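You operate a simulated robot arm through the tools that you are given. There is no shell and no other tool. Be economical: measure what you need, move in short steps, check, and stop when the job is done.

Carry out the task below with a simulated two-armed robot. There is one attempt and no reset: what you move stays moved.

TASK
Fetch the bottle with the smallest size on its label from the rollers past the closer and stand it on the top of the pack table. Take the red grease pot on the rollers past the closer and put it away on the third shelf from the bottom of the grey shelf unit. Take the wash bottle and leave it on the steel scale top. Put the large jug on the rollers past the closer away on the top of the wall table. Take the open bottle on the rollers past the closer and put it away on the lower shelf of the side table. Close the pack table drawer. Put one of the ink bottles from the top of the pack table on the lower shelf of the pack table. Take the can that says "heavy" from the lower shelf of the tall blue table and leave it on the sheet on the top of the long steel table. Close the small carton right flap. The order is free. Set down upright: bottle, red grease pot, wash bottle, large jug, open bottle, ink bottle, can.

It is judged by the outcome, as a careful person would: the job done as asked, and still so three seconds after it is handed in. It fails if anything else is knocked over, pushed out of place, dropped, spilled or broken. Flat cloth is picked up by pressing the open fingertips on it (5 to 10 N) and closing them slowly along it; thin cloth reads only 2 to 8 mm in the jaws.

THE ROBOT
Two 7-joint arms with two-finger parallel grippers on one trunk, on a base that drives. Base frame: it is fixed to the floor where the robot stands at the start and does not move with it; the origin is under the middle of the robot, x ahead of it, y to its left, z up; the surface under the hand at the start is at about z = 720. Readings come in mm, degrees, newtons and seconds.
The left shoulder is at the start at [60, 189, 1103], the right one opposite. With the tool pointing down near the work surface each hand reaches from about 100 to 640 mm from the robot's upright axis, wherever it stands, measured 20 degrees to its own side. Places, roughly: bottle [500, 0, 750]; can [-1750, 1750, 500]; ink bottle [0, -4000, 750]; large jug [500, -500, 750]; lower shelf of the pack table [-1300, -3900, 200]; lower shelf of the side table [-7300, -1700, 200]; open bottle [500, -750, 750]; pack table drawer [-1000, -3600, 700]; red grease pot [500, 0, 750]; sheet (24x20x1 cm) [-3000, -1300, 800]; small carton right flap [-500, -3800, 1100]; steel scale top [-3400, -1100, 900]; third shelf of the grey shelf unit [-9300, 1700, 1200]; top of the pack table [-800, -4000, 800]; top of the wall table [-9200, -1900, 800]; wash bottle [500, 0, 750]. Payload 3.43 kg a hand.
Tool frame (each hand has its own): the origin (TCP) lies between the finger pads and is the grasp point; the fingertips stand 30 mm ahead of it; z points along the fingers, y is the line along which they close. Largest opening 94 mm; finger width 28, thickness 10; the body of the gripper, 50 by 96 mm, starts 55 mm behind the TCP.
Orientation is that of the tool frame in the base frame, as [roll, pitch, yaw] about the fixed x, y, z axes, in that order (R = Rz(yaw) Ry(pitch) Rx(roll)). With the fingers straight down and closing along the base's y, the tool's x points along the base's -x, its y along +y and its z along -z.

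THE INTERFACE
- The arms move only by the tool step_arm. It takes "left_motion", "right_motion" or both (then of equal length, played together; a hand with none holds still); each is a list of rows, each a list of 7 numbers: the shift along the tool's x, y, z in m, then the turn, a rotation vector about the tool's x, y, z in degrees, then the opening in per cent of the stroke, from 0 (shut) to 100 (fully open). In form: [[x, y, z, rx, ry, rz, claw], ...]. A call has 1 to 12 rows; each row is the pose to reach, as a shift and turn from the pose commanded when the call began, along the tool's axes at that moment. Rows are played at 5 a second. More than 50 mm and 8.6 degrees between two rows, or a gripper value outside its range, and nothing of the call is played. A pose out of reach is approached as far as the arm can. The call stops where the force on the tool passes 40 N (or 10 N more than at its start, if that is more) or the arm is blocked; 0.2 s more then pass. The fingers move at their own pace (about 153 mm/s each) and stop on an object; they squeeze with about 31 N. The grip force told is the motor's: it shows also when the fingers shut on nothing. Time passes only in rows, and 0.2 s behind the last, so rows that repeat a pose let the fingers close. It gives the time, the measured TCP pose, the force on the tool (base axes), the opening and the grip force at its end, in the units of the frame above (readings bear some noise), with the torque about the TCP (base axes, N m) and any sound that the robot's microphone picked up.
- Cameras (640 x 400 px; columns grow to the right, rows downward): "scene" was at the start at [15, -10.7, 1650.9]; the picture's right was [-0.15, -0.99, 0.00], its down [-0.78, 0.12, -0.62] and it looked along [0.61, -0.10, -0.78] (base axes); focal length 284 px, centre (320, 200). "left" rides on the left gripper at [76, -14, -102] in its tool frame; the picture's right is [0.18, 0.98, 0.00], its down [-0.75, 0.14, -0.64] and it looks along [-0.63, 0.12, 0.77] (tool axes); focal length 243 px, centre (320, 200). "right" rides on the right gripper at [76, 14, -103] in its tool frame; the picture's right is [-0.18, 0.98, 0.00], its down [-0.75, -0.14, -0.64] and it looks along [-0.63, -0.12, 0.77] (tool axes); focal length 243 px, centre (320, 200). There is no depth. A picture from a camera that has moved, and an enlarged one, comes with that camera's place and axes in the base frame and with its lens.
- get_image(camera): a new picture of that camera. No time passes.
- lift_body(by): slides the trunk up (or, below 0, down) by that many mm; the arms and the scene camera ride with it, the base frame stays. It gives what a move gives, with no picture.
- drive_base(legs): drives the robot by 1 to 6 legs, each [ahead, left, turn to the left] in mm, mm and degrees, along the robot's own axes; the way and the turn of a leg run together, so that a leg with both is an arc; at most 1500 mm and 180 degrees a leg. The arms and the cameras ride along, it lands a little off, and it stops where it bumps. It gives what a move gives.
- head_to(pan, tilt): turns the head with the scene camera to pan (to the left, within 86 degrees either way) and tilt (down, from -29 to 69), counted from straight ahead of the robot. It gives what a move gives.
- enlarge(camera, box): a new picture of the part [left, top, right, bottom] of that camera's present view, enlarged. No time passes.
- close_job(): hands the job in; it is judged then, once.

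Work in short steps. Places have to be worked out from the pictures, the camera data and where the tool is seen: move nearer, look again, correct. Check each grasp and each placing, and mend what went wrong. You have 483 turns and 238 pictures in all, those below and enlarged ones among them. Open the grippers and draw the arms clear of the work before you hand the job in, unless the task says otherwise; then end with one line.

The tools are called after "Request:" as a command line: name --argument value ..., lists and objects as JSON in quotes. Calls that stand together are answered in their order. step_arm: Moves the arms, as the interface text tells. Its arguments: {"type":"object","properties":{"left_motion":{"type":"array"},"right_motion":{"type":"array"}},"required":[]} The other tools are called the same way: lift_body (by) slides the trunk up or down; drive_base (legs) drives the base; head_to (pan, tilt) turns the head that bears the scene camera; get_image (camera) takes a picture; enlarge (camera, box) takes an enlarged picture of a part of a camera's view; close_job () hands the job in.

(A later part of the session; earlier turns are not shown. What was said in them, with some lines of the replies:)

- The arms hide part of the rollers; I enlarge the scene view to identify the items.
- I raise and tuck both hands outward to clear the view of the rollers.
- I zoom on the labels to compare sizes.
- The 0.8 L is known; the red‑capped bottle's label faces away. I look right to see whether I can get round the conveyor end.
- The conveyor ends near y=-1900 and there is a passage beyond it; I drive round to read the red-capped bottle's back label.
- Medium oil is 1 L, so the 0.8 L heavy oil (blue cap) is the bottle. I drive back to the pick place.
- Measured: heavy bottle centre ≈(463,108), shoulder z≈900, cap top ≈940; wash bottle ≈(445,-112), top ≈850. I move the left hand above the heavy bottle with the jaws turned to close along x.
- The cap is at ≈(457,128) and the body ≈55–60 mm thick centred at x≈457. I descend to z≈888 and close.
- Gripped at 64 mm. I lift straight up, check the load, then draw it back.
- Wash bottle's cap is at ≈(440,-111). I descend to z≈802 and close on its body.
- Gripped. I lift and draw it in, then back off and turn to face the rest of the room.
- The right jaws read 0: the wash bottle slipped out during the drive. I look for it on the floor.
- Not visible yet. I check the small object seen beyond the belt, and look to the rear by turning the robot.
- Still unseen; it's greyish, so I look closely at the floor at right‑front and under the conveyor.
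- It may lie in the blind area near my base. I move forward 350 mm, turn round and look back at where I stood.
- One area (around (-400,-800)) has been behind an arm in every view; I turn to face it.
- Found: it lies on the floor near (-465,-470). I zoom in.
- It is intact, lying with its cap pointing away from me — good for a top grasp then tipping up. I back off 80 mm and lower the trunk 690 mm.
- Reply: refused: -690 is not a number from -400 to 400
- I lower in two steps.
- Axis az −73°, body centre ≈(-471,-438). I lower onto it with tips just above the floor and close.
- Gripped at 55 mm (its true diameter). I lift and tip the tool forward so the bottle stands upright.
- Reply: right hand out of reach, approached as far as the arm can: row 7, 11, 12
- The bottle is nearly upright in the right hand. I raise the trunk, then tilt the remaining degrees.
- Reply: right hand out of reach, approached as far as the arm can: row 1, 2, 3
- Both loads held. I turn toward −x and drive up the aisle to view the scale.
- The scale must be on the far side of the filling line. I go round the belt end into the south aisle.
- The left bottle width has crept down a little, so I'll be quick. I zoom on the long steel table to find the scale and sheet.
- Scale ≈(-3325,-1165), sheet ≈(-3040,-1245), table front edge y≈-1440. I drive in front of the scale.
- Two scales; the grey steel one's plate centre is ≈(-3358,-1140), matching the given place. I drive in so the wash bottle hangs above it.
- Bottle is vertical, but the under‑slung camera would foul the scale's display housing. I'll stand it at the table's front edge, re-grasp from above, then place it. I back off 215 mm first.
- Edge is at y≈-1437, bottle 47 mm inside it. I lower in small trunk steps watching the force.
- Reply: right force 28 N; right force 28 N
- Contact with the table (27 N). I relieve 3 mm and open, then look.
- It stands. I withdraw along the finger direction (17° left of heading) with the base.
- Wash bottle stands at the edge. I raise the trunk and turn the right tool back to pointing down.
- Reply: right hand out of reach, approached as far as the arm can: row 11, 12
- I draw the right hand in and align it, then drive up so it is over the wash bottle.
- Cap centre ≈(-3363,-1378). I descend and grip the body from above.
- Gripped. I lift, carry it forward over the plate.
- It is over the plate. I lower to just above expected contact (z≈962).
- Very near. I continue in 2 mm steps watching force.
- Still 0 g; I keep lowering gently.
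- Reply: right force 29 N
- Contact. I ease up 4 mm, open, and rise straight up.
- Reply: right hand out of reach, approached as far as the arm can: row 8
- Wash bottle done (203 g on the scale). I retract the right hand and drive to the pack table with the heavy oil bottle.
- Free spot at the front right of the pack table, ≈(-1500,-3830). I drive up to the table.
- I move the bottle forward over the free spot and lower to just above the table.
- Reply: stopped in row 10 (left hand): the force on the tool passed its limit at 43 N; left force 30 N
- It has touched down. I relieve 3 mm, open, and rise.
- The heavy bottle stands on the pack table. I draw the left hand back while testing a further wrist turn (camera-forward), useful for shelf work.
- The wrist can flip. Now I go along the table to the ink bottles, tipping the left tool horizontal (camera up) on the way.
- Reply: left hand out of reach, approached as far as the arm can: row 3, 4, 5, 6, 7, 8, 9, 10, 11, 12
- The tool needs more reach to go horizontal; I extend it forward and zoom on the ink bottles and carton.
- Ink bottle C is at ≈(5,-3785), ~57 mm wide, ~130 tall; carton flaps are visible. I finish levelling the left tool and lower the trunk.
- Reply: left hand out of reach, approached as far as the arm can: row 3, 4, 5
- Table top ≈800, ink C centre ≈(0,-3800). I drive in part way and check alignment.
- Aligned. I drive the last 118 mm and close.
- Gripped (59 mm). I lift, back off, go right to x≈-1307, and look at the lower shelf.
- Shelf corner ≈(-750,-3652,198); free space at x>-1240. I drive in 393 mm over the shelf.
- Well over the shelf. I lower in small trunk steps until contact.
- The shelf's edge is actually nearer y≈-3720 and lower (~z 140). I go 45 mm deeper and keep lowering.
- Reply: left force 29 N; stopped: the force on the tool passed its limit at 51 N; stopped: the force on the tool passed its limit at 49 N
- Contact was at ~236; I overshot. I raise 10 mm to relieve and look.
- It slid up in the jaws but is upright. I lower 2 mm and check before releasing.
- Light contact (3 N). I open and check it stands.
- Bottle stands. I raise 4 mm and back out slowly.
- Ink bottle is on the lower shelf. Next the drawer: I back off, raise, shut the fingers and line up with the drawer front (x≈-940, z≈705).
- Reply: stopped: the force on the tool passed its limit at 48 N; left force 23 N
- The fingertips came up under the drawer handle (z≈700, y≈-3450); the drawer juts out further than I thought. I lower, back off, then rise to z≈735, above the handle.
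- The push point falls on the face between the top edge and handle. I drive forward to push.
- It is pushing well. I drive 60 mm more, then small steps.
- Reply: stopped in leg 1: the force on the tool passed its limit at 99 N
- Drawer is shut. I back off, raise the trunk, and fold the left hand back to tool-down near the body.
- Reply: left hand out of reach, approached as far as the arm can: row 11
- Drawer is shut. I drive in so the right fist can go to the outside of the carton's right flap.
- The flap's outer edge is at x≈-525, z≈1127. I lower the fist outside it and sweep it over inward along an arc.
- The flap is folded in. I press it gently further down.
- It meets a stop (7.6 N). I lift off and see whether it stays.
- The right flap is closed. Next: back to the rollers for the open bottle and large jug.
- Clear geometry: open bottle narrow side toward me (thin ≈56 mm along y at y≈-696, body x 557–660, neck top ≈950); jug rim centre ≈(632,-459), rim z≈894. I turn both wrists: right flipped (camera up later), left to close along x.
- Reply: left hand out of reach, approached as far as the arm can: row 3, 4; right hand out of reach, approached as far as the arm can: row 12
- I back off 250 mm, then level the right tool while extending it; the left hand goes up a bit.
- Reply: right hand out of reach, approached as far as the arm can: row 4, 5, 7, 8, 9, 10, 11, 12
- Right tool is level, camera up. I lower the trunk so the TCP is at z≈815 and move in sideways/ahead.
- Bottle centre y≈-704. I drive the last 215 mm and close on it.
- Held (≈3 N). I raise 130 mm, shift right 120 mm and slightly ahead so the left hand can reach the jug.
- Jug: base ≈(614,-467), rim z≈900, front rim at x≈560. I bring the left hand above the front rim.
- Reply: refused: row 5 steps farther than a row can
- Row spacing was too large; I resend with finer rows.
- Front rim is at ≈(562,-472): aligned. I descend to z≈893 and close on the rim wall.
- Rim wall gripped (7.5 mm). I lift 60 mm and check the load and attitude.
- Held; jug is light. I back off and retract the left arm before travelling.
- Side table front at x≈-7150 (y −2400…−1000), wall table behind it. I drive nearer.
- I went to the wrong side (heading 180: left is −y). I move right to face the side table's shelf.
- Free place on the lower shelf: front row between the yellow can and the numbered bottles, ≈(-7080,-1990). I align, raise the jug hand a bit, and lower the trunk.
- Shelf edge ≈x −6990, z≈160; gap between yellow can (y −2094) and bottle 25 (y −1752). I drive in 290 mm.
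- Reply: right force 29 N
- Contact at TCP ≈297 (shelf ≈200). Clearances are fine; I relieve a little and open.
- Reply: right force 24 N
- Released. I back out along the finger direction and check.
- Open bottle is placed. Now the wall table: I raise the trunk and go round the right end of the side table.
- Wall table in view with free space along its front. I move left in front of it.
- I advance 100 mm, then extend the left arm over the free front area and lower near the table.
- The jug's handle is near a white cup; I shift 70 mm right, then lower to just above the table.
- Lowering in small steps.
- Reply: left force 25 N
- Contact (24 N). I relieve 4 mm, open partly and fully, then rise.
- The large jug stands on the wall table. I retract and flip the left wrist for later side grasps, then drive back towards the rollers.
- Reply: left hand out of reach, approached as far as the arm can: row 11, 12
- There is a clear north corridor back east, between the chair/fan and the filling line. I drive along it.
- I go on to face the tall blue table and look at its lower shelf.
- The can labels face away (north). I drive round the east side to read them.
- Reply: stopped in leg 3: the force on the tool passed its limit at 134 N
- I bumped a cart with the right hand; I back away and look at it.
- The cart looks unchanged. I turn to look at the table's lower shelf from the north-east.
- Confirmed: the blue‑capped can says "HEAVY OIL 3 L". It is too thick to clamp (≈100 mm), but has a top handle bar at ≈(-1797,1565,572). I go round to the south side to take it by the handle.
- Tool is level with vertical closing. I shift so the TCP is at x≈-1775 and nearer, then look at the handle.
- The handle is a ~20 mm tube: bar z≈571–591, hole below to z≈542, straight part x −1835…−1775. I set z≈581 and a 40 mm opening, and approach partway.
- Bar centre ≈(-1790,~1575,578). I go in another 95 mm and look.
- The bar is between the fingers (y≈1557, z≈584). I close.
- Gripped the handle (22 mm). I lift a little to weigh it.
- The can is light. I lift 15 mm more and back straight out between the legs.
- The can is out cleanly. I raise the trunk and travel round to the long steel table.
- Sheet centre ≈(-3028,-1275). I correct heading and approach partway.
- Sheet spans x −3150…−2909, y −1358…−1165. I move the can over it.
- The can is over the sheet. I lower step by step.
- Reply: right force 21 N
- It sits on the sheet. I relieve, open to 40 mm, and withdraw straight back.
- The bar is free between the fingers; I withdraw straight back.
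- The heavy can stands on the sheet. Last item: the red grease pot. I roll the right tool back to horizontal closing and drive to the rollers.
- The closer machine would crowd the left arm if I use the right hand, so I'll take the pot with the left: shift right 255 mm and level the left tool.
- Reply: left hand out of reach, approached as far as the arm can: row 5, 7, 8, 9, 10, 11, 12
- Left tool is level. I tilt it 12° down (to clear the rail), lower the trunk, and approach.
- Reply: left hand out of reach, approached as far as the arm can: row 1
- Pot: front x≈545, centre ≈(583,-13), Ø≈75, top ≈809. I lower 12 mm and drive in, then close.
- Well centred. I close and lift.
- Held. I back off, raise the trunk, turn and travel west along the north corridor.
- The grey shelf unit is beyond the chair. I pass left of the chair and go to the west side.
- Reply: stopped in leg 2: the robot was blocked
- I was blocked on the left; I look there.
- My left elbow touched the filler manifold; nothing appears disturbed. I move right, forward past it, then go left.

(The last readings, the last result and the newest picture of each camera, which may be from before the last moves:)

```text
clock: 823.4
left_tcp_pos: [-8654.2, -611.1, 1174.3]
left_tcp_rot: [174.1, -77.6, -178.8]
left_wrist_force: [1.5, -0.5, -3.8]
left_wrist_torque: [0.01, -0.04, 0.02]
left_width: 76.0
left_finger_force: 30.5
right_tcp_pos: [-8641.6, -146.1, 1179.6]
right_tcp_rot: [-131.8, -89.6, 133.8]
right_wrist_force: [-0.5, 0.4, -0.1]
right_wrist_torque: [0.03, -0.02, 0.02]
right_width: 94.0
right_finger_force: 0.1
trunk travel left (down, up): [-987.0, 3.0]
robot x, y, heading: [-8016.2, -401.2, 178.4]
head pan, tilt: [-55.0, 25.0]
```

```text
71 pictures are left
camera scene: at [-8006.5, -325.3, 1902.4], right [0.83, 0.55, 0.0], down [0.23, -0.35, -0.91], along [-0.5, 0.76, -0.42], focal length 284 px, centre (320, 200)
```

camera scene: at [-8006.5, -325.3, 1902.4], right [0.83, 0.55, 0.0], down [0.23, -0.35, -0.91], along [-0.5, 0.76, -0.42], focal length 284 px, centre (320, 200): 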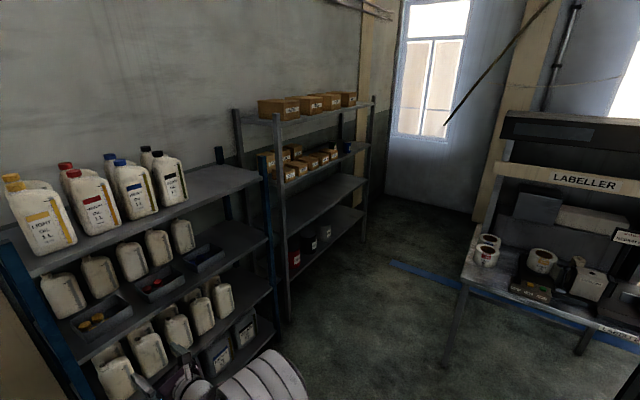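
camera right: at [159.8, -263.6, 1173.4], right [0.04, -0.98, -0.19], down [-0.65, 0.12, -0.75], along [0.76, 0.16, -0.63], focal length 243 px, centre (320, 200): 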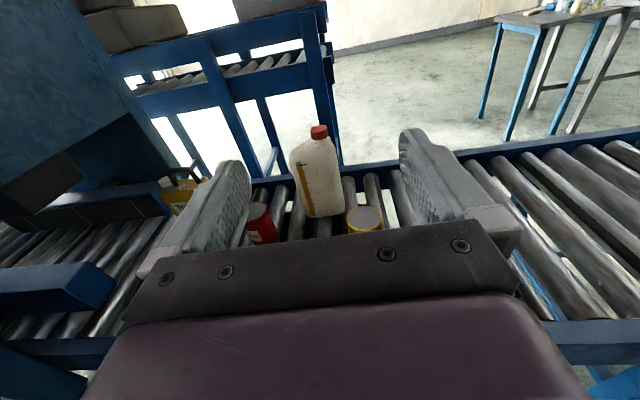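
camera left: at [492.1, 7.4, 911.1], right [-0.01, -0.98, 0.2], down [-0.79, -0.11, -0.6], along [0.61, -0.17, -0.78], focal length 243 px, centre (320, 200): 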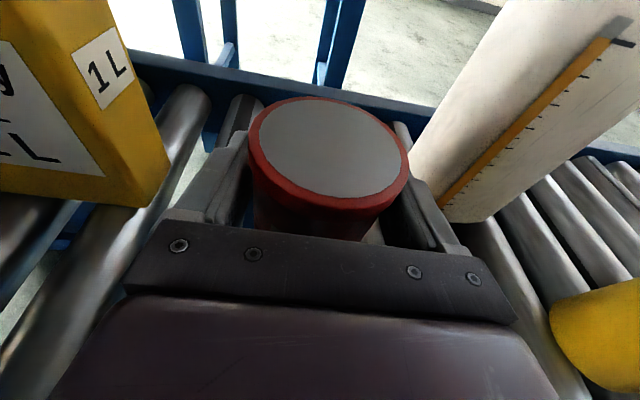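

The third shelf (z≈1182) is the one with small boxes. I move nearer to see its free space.

Request:
drive_base --legs '[[200, -1250, 1.5]]'

Request:
head_to --pan -35 --tilt 20

Request:
get_image --camera "scene"

```text
clock: 829.8
left_tcp_pos: [-8833.6, 623.4, 1174.2]
left_tcp_rot: [173.9, -77.6, -177.3]
left_wrist_force: [0.6, 0.1, -4.4]
left_wrist_torque: [-0.02, -0.05, 0.05]
left_width: 76.1
left_finger_force: 31.2
right_tcp_pos: [-8833.5, 1090.5, 1179.7]
right_tcp_rot: [-133.5, -89.5, 137.1]
right_wrist_force: [0.2, 0.4, -0.3]
right_wrist_torque: [0.02, -0.02, 0.01]
right_width: 94.0
right_finger_force: 0.0
trunk travel left (down, up): [-987.0, 3.0]
robot x, y, heading: [-8200.6, 850.1, 180.0]
head pan, tilt: [-55.0, 25.0]
```

```text
clock: 830.6
left_tcp_pos: [-8835.3, 624.3, 1174.8]
left_tcp_rot: [174.1, -77.6, -177.4]
left_wrist_force: [-0.3, 0.5, -3.9]
left_wrist_torque: [0.0, -0.04, 0.03]
left_width: 75.9
left_finger_force: 32.0
right_tcp_pos: [-8833.8, 1093.1, 1179.8]
right_tcp_rot: [-130.6, -89.6, 134.1]
right_wrist_force: [-1.1, -0.4, 1.0]
right_wrist_torque: [0.0, 0.01, -0.02]
right_width: 93.9
right_finger_force: 0.0
trunk travel left (down, up): [-987.0, 3.0]
robot x, y, heading: [-8200.8, 850.0, 180.0]
head pan, tilt: [-35.0, 20.0]
```

```text
70 pictures are left
camera scene: at [-8217.3, 906.1, 1910.4], right [0.58, 0.82, 0.0], down [0.28, -0.2, -0.94], along [-0.77, 0.54, -0.34], focal length 284 px, centre (320, 200)
```

scene: 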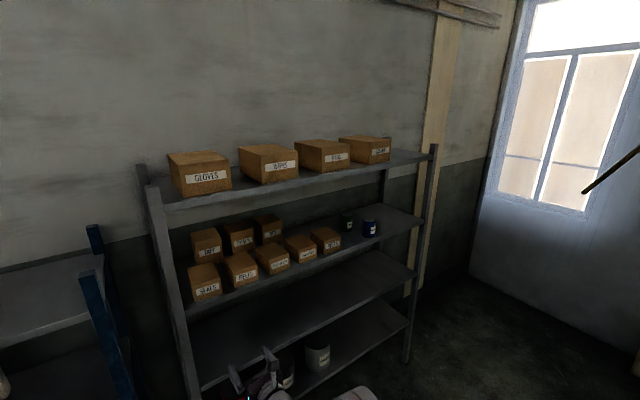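

Free spot at the right end of the third shelf, ≈(-9225,2115), right of the blue pot. I raise the left hand 120 mm first.

Request:
step_arm --left_motion '[[0.03, 0, -0.006, 0, 0, 0, 0], [0.06, 0, -0.012, 0, 0, 0, 0], [0.09, 0, -0.019, 0, 0, 0, 0], [0.117, 0, -0.025, 0, 0, 0, 0], [0.117, 0, -0.025, 0, 0, 0, 0]]'

Request:
drive_base --legs '[[215, -500, 0], [0, -1015, 0]]'

Request:
head_to --pan 15 --tilt 35

Request:
get_image --camera "scene"

Request:
get_image --camera "left"

```text
clock: 831.8
left_tcp_pos: [-8836.4, 623.8, 1292.9]
left_tcp_rot: [174.1, -77.6, -177.4]
left_wrist_force: [0.5, 0.5, -4.3]
left_wrist_torque: [0.04, -0.02, -0.01]
left_width: 75.9
left_finger_force: 30.5
right_tcp_pos: [-8833.3, 1092.0, 1180.3]
right_tcp_rot: [-132.4, -89.6, 135.9]
right_wrist_force: [0.0, 0.3, -0.6]
right_wrist_torque: [0.02, 0.0, -0.02]
right_width: 94.2
right_finger_force: 0.0
trunk travel left (down, up): [-987.0, 3.0]
robot x, y, heading: [-8198.4, 852.9, 179.9]
head pan, tilt: [-35.0, 20.0]
```

```text
clock: 839.7
left_tcp_pos: [-9043.8, 2114.4, 1292.2]
left_tcp_rot: [173.8, -77.6, -177.3]
left_wrist_force: [0.4, -0.5, -4.8]
left_wrist_torque: [0.0, 0.0, -0.02]
left_width: 75.9
left_finger_force: 30.9
right_tcp_pos: [-9038.3, 2581.8, 1180.4]
right_tcp_rot: [-135.2, -89.6, 138.8]
right_wrist_force: [0.2, -0.6, 0.2]
right_wrist_torque: [0.01, 0.0, 0.01]
right_width: 93.9
right_finger_force: 0.0
trunk travel left (down, up): [-987.0, 3.0]
robot x, y, heading: [-8403.8, 2338.5, 180.1]
head pan, tilt: [-35.0, 20.0]
```

```text
clock: 840.9
left_tcp_pos: [-9043.7, 2114.8, 1292.7]
left_tcp_rot: [174.0, -77.6, -177.4]
left_wrist_force: [-0.4, 0.7, -3.5]
left_wrist_torque: [-0.01, -0.03, 0.01]
left_width: 75.7
left_finger_force: 31.0
right_tcp_pos: [-9038.7, 2583.5, 1181.0]
right_tcp_rot: [-132.5, -89.6, 136.1]
right_wrist_force: [0.5, 0.0, 0.6]
right_wrist_torque: [-0.02, -0.02, -0.01]
right_width: 94.1
right_finger_force: 0.0
trunk travel left (down, up): [-987.0, 3.0]
robot x, y, heading: [-8407.6, 2339.6, 179.7]
head pan, tilt: [15.0, 35.0]
```

```text
69 pictures are left
camera scene: at [-8432.0, 2319.7, 1886.6], right [-0.26, 0.97, 0.0], down [0.55, 0.15, -0.82], along [-0.79, -0.21, -0.57], focal length 284 px, centre (320, 200)
```

scene: 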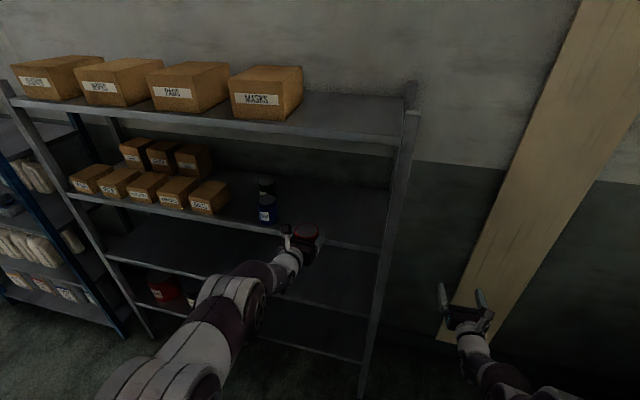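

```text
68 pictures are left
camera left: at [-8960.9, 2094.4, 1387.8], right [0.02, 0.98, 0.2], down [0.8, 0.11, -0.6], along [-0.6, 0.17, -0.78], focal length 243 px, centre (320, 200)
```

left: 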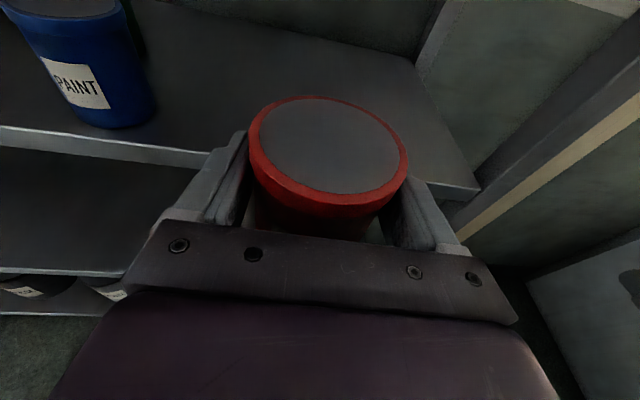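

Shelf front x≈-9165, free between y 1950 and 2356; the pot is at y 2115, above the shelf. I drive in 196 mm.

Request:
drive_base --legs '[[196, 0, 0]]'

Request:
lift_body --by -25

Request:
get_image --camera "left"

Request:
enlarge --camera "scene" --box '[200, 130, 440, 290]'

```text
clock: 842.4
left_tcp_pos: [-9233.1, 2114.3, 1294.6]
left_tcp_rot: [173.9, -77.7, -177.4]
left_wrist_force: [1.3, -0.2, -3.5]
left_wrist_torque: [0.01, -0.05, 0.0]
left_width: 75.8
left_finger_force: 31.1
right_tcp_pos: [-9229.4, 2581.2, 1181.8]
right_tcp_rot: [-107.9, -89.7, 111.5]
right_wrist_force: [0.1, 0.2, 0.1]
right_wrist_torque: [-0.04, -0.01, -0.01]
right_width: 94.1
right_finger_force: 0.0
trunk travel left (down, up): [-987.0, 3.0]
robot x, y, heading: [-8600.9, 2341.6, -180.1]
head pan, tilt: [15.0, 35.0]
```

```text
clock: 843.1
left_tcp_pos: [-9236.0, 2113.6, 1267.4]
left_tcp_rot: [174.1, -77.6, -177.3]
left_wrist_force: [2.8, -0.4, -1.4]
left_wrist_torque: [-0.17, 0.06, 0.02]
left_width: 75.5
left_finger_force: 30.6
right_tcp_pos: [-9234.4, 2580.8, 1155.0]
right_tcp_rot: [-133.7, -89.5, 137.2]
right_wrist_force: [-0.6, -0.9, -0.1]
right_wrist_torque: [-0.02, 0.0, 0.0]
right_width: 94.0
right_finger_force: 0.1
trunk travel left (down, up): [-962.0, 28.0]
robot x, y, heading: [-8598.5, 2340.5, -180.2]
head pan, tilt: [15.0, 35.0]
```

```text
67 pictures are left
camera left: at [-9154.6, 2093.1, 1362.5], right [0.01, 0.98, 0.2], down [0.8, 0.11, -0.59], along [-0.6, 0.17, -0.78], focal length 243 px, centre (320, 200)
```

left: 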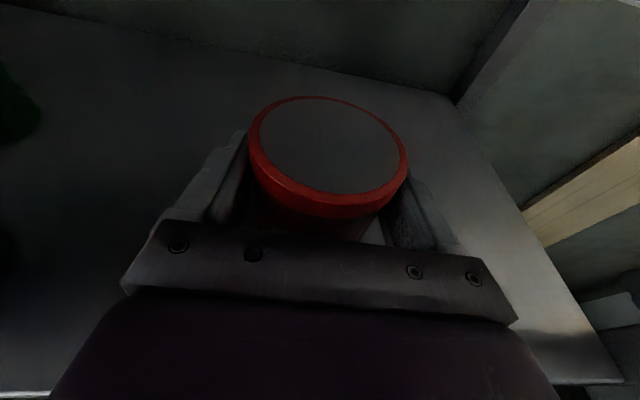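

```text
2.50 times, centred on (320, 210) of scene
camera zoom: at [-8626.6, 2320.1, 1861.6], right [-0.26, 0.97, 0.0], down [0.55, 0.15, -0.82], along [-0.79, -0.21, -0.57], focal length 710 px, centre (320, 175)
```

zoom: 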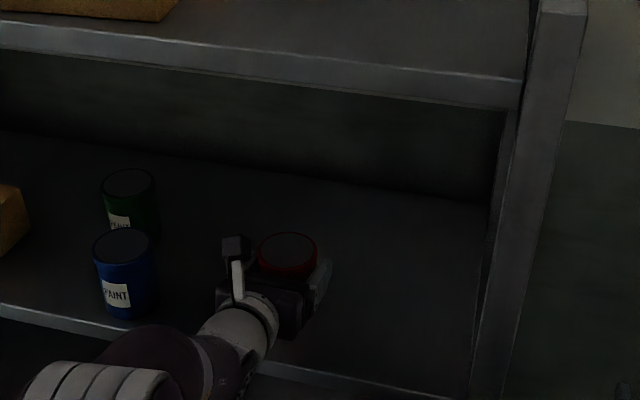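

Contact is beginning (load down to −1.4 N). I lower 3 mm more.

Request:
lift_body --by -3

```text
clock: 843.7
left_tcp_pos: [-9235.9, 2113.0, 1266.3]
left_tcp_rot: [174.3, -77.8, -177.5]
left_wrist_force: [-1.6, -1.4, 5.7]
left_wrist_torque: [-0.38, 0.17, -0.04]
left_width: 76.2
left_finger_force: 30.9
right_tcp_pos: [-9235.2, 2581.9, 1152.4]
right_tcp_rot: [-126.4, -89.6, 130.0]
right_wrist_force: [-1.1, 0.5, 0.2]
right_wrist_torque: [-0.01, 0.01, -0.01]
right_width: 94.2
right_finger_force: 0.0
trunk travel left (down, up): [-959.0, 31.0]
robot x, y, heading: [-8601.5, 2340.9, -179.9]
head pan, tilt: [15.0, 35.0]
```

Pot is supported. I open and check.

Request:
step_arm --left_motion '[[0, 0, 0, 0, 0, 0, 85], [0, 0, 0, 0, 0, 0, 100], [0, 0, 0, 0, 0, 0, 100]]'

Request:
lift_body --by 8

Request:
drive_base --legs '[[-190, 0, 0]]'

Request:
get_image --camera "left"

Request:
enlarge --camera "scene" --box '[200, 130, 440, 290]'

```text
clock: 844.5
left_tcp_pos: [-9235.1, 2113.2, 1265.6]
left_tcp_rot: [174.1, -77.6, -177.4]
left_wrist_force: [0.6, -0.1, -0.4]
left_wrist_torque: [-0.02, 0.03, -0.02]
left_width: 93.9
left_finger_force: 0.0
right_tcp_pos: [-9233.9, 2581.1, 1152.1]
right_tcp_rot: [-129.0, -89.5, 132.6]
right_wrist_force: [0.1, 0.5, 0.0]
right_wrist_torque: [-0.02, 0.0, 0.01]
right_width: 94.0
right_finger_force: 0.2
trunk travel left (down, up): [-959.0, 31.0]
robot x, y, heading: [-8600.4, 2345.3, -179.9]
head pan, tilt: [15.0, 35.0]
```

```text
clock: 845.0
left_tcp_pos: [-9236.4, 2113.3, 1272.6]
left_tcp_rot: [174.1, -77.5, -177.4]
left_wrist_force: [0.2, -0.1, 1.3]
left_wrist_torque: [-0.01, -0.02, -0.01]
left_width: 94.2
left_finger_force: 0.1
right_tcp_pos: [-9232.4, 2581.7, 1160.0]
right_tcp_rot: [-128.0, -89.5, 131.5]
right_wrist_force: [-0.4, 0.4, 0.2]
right_wrist_torque: [0.0, -0.02, -0.01]
right_width: 94.0
right_finger_force: 0.2
trunk travel left (down, up): [-967.0, 23.0]
robot x, y, heading: [-8598.5, 2343.3, -179.9]
head pan, tilt: [15.0, 35.0]
```

```text
clock: 846.5
left_tcp_pos: [-9057.3, 2114.7, 1270.2]
left_tcp_rot: [174.0, -77.5, -177.5]
left_wrist_force: [0.3, 0.5, 0.1]
left_wrist_torque: [0.01, 0.02, 0.0]
left_width: 94.1
left_finger_force: 0.0
right_tcp_pos: [-9053.1, 2582.0, 1160.5]
right_tcp_rot: [-141.9, -89.5, 145.5]
right_wrist_force: [-0.4, -0.4, 0.5]
right_wrist_torque: [0.01, 0.01, -0.01]
right_width: 94.0
right_finger_force: 0.1
trunk travel left (down, up): [-967.0, 23.0]
robot x, y, heading: [-8417.0, 2342.7, 180.1]
head pan, tilt: [15.0, 35.0]
```

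```text
65 pictures are left
camera left: at [-8974.1, 2093.6, 1366.5], right [0.01, 0.98, 0.2], down [0.8, 0.11, -0.59], along [-0.6, 0.17, -0.78], focal length 243 px, centre (320, 200)
```

left: 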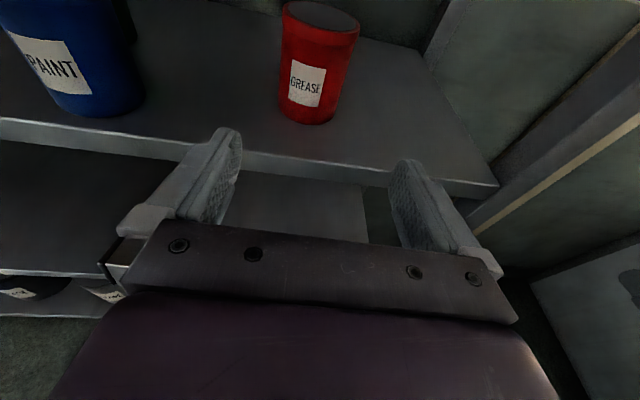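

```text
2.50 times, centred on (320, 210) of scene
camera zoom: at [-8446.9, 2320.4, 1866.5], right [-0.26, 0.97, 0.0], down [0.56, 0.15, -0.82], along [-0.79, -0.21, -0.58], focal length 710 px, centre (320, 175)
```

zoom: 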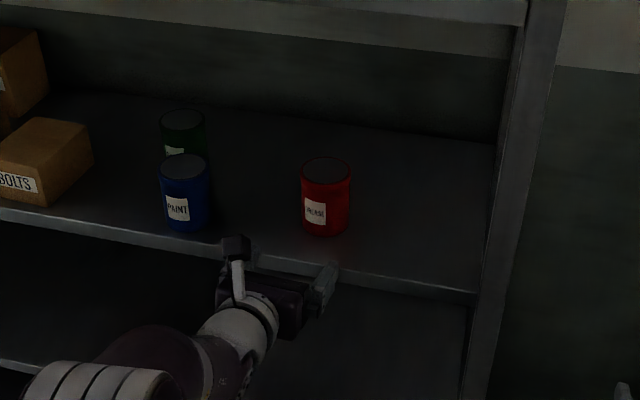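

All placed and checked: the pot stands on the third shelf. I draw the arms a little further clear and hand in.

Request:
drive_base --legs '[[-30, 0, 0], [0, 900, 0]]'

Request:
close_job

```text
clock: 851.6
left_tcp_pos: [-9010.5, 1234.9, 1272.6]
left_tcp_rot: [174.2, -77.6, -176.6]
left_wrist_force: [0.3, -0.2, 0.2]
left_wrist_torque: [-0.02, 0.0, 0.0]
left_width: 93.8
left_finger_force: 0.0
right_tcp_pos: [-9017.5, 1702.3, 1160.4]
right_tcp_rot: [-124.4, -89.6, 129.2]
right_wrist_force: [0.0, -0.4, 0.1]
right_wrist_torque: [-0.02, -0.02, 0.0]
right_width: 94.0
right_finger_force: 0.0
trunk travel left (down, up): [-967.0, 23.0]
robot x, y, heading: [-8379.1, 1474.1, -178.9]
head pan, tilt: [15.0, 35.0]
```

```text
The job is handed in.
```

All nine tasks are done and handed in, but the wash bottle was dropped on the floor once (it was intact and is now upright on the steel scale), and I bumped a cart and the filler pipework while driving, with nothing visibly moved.
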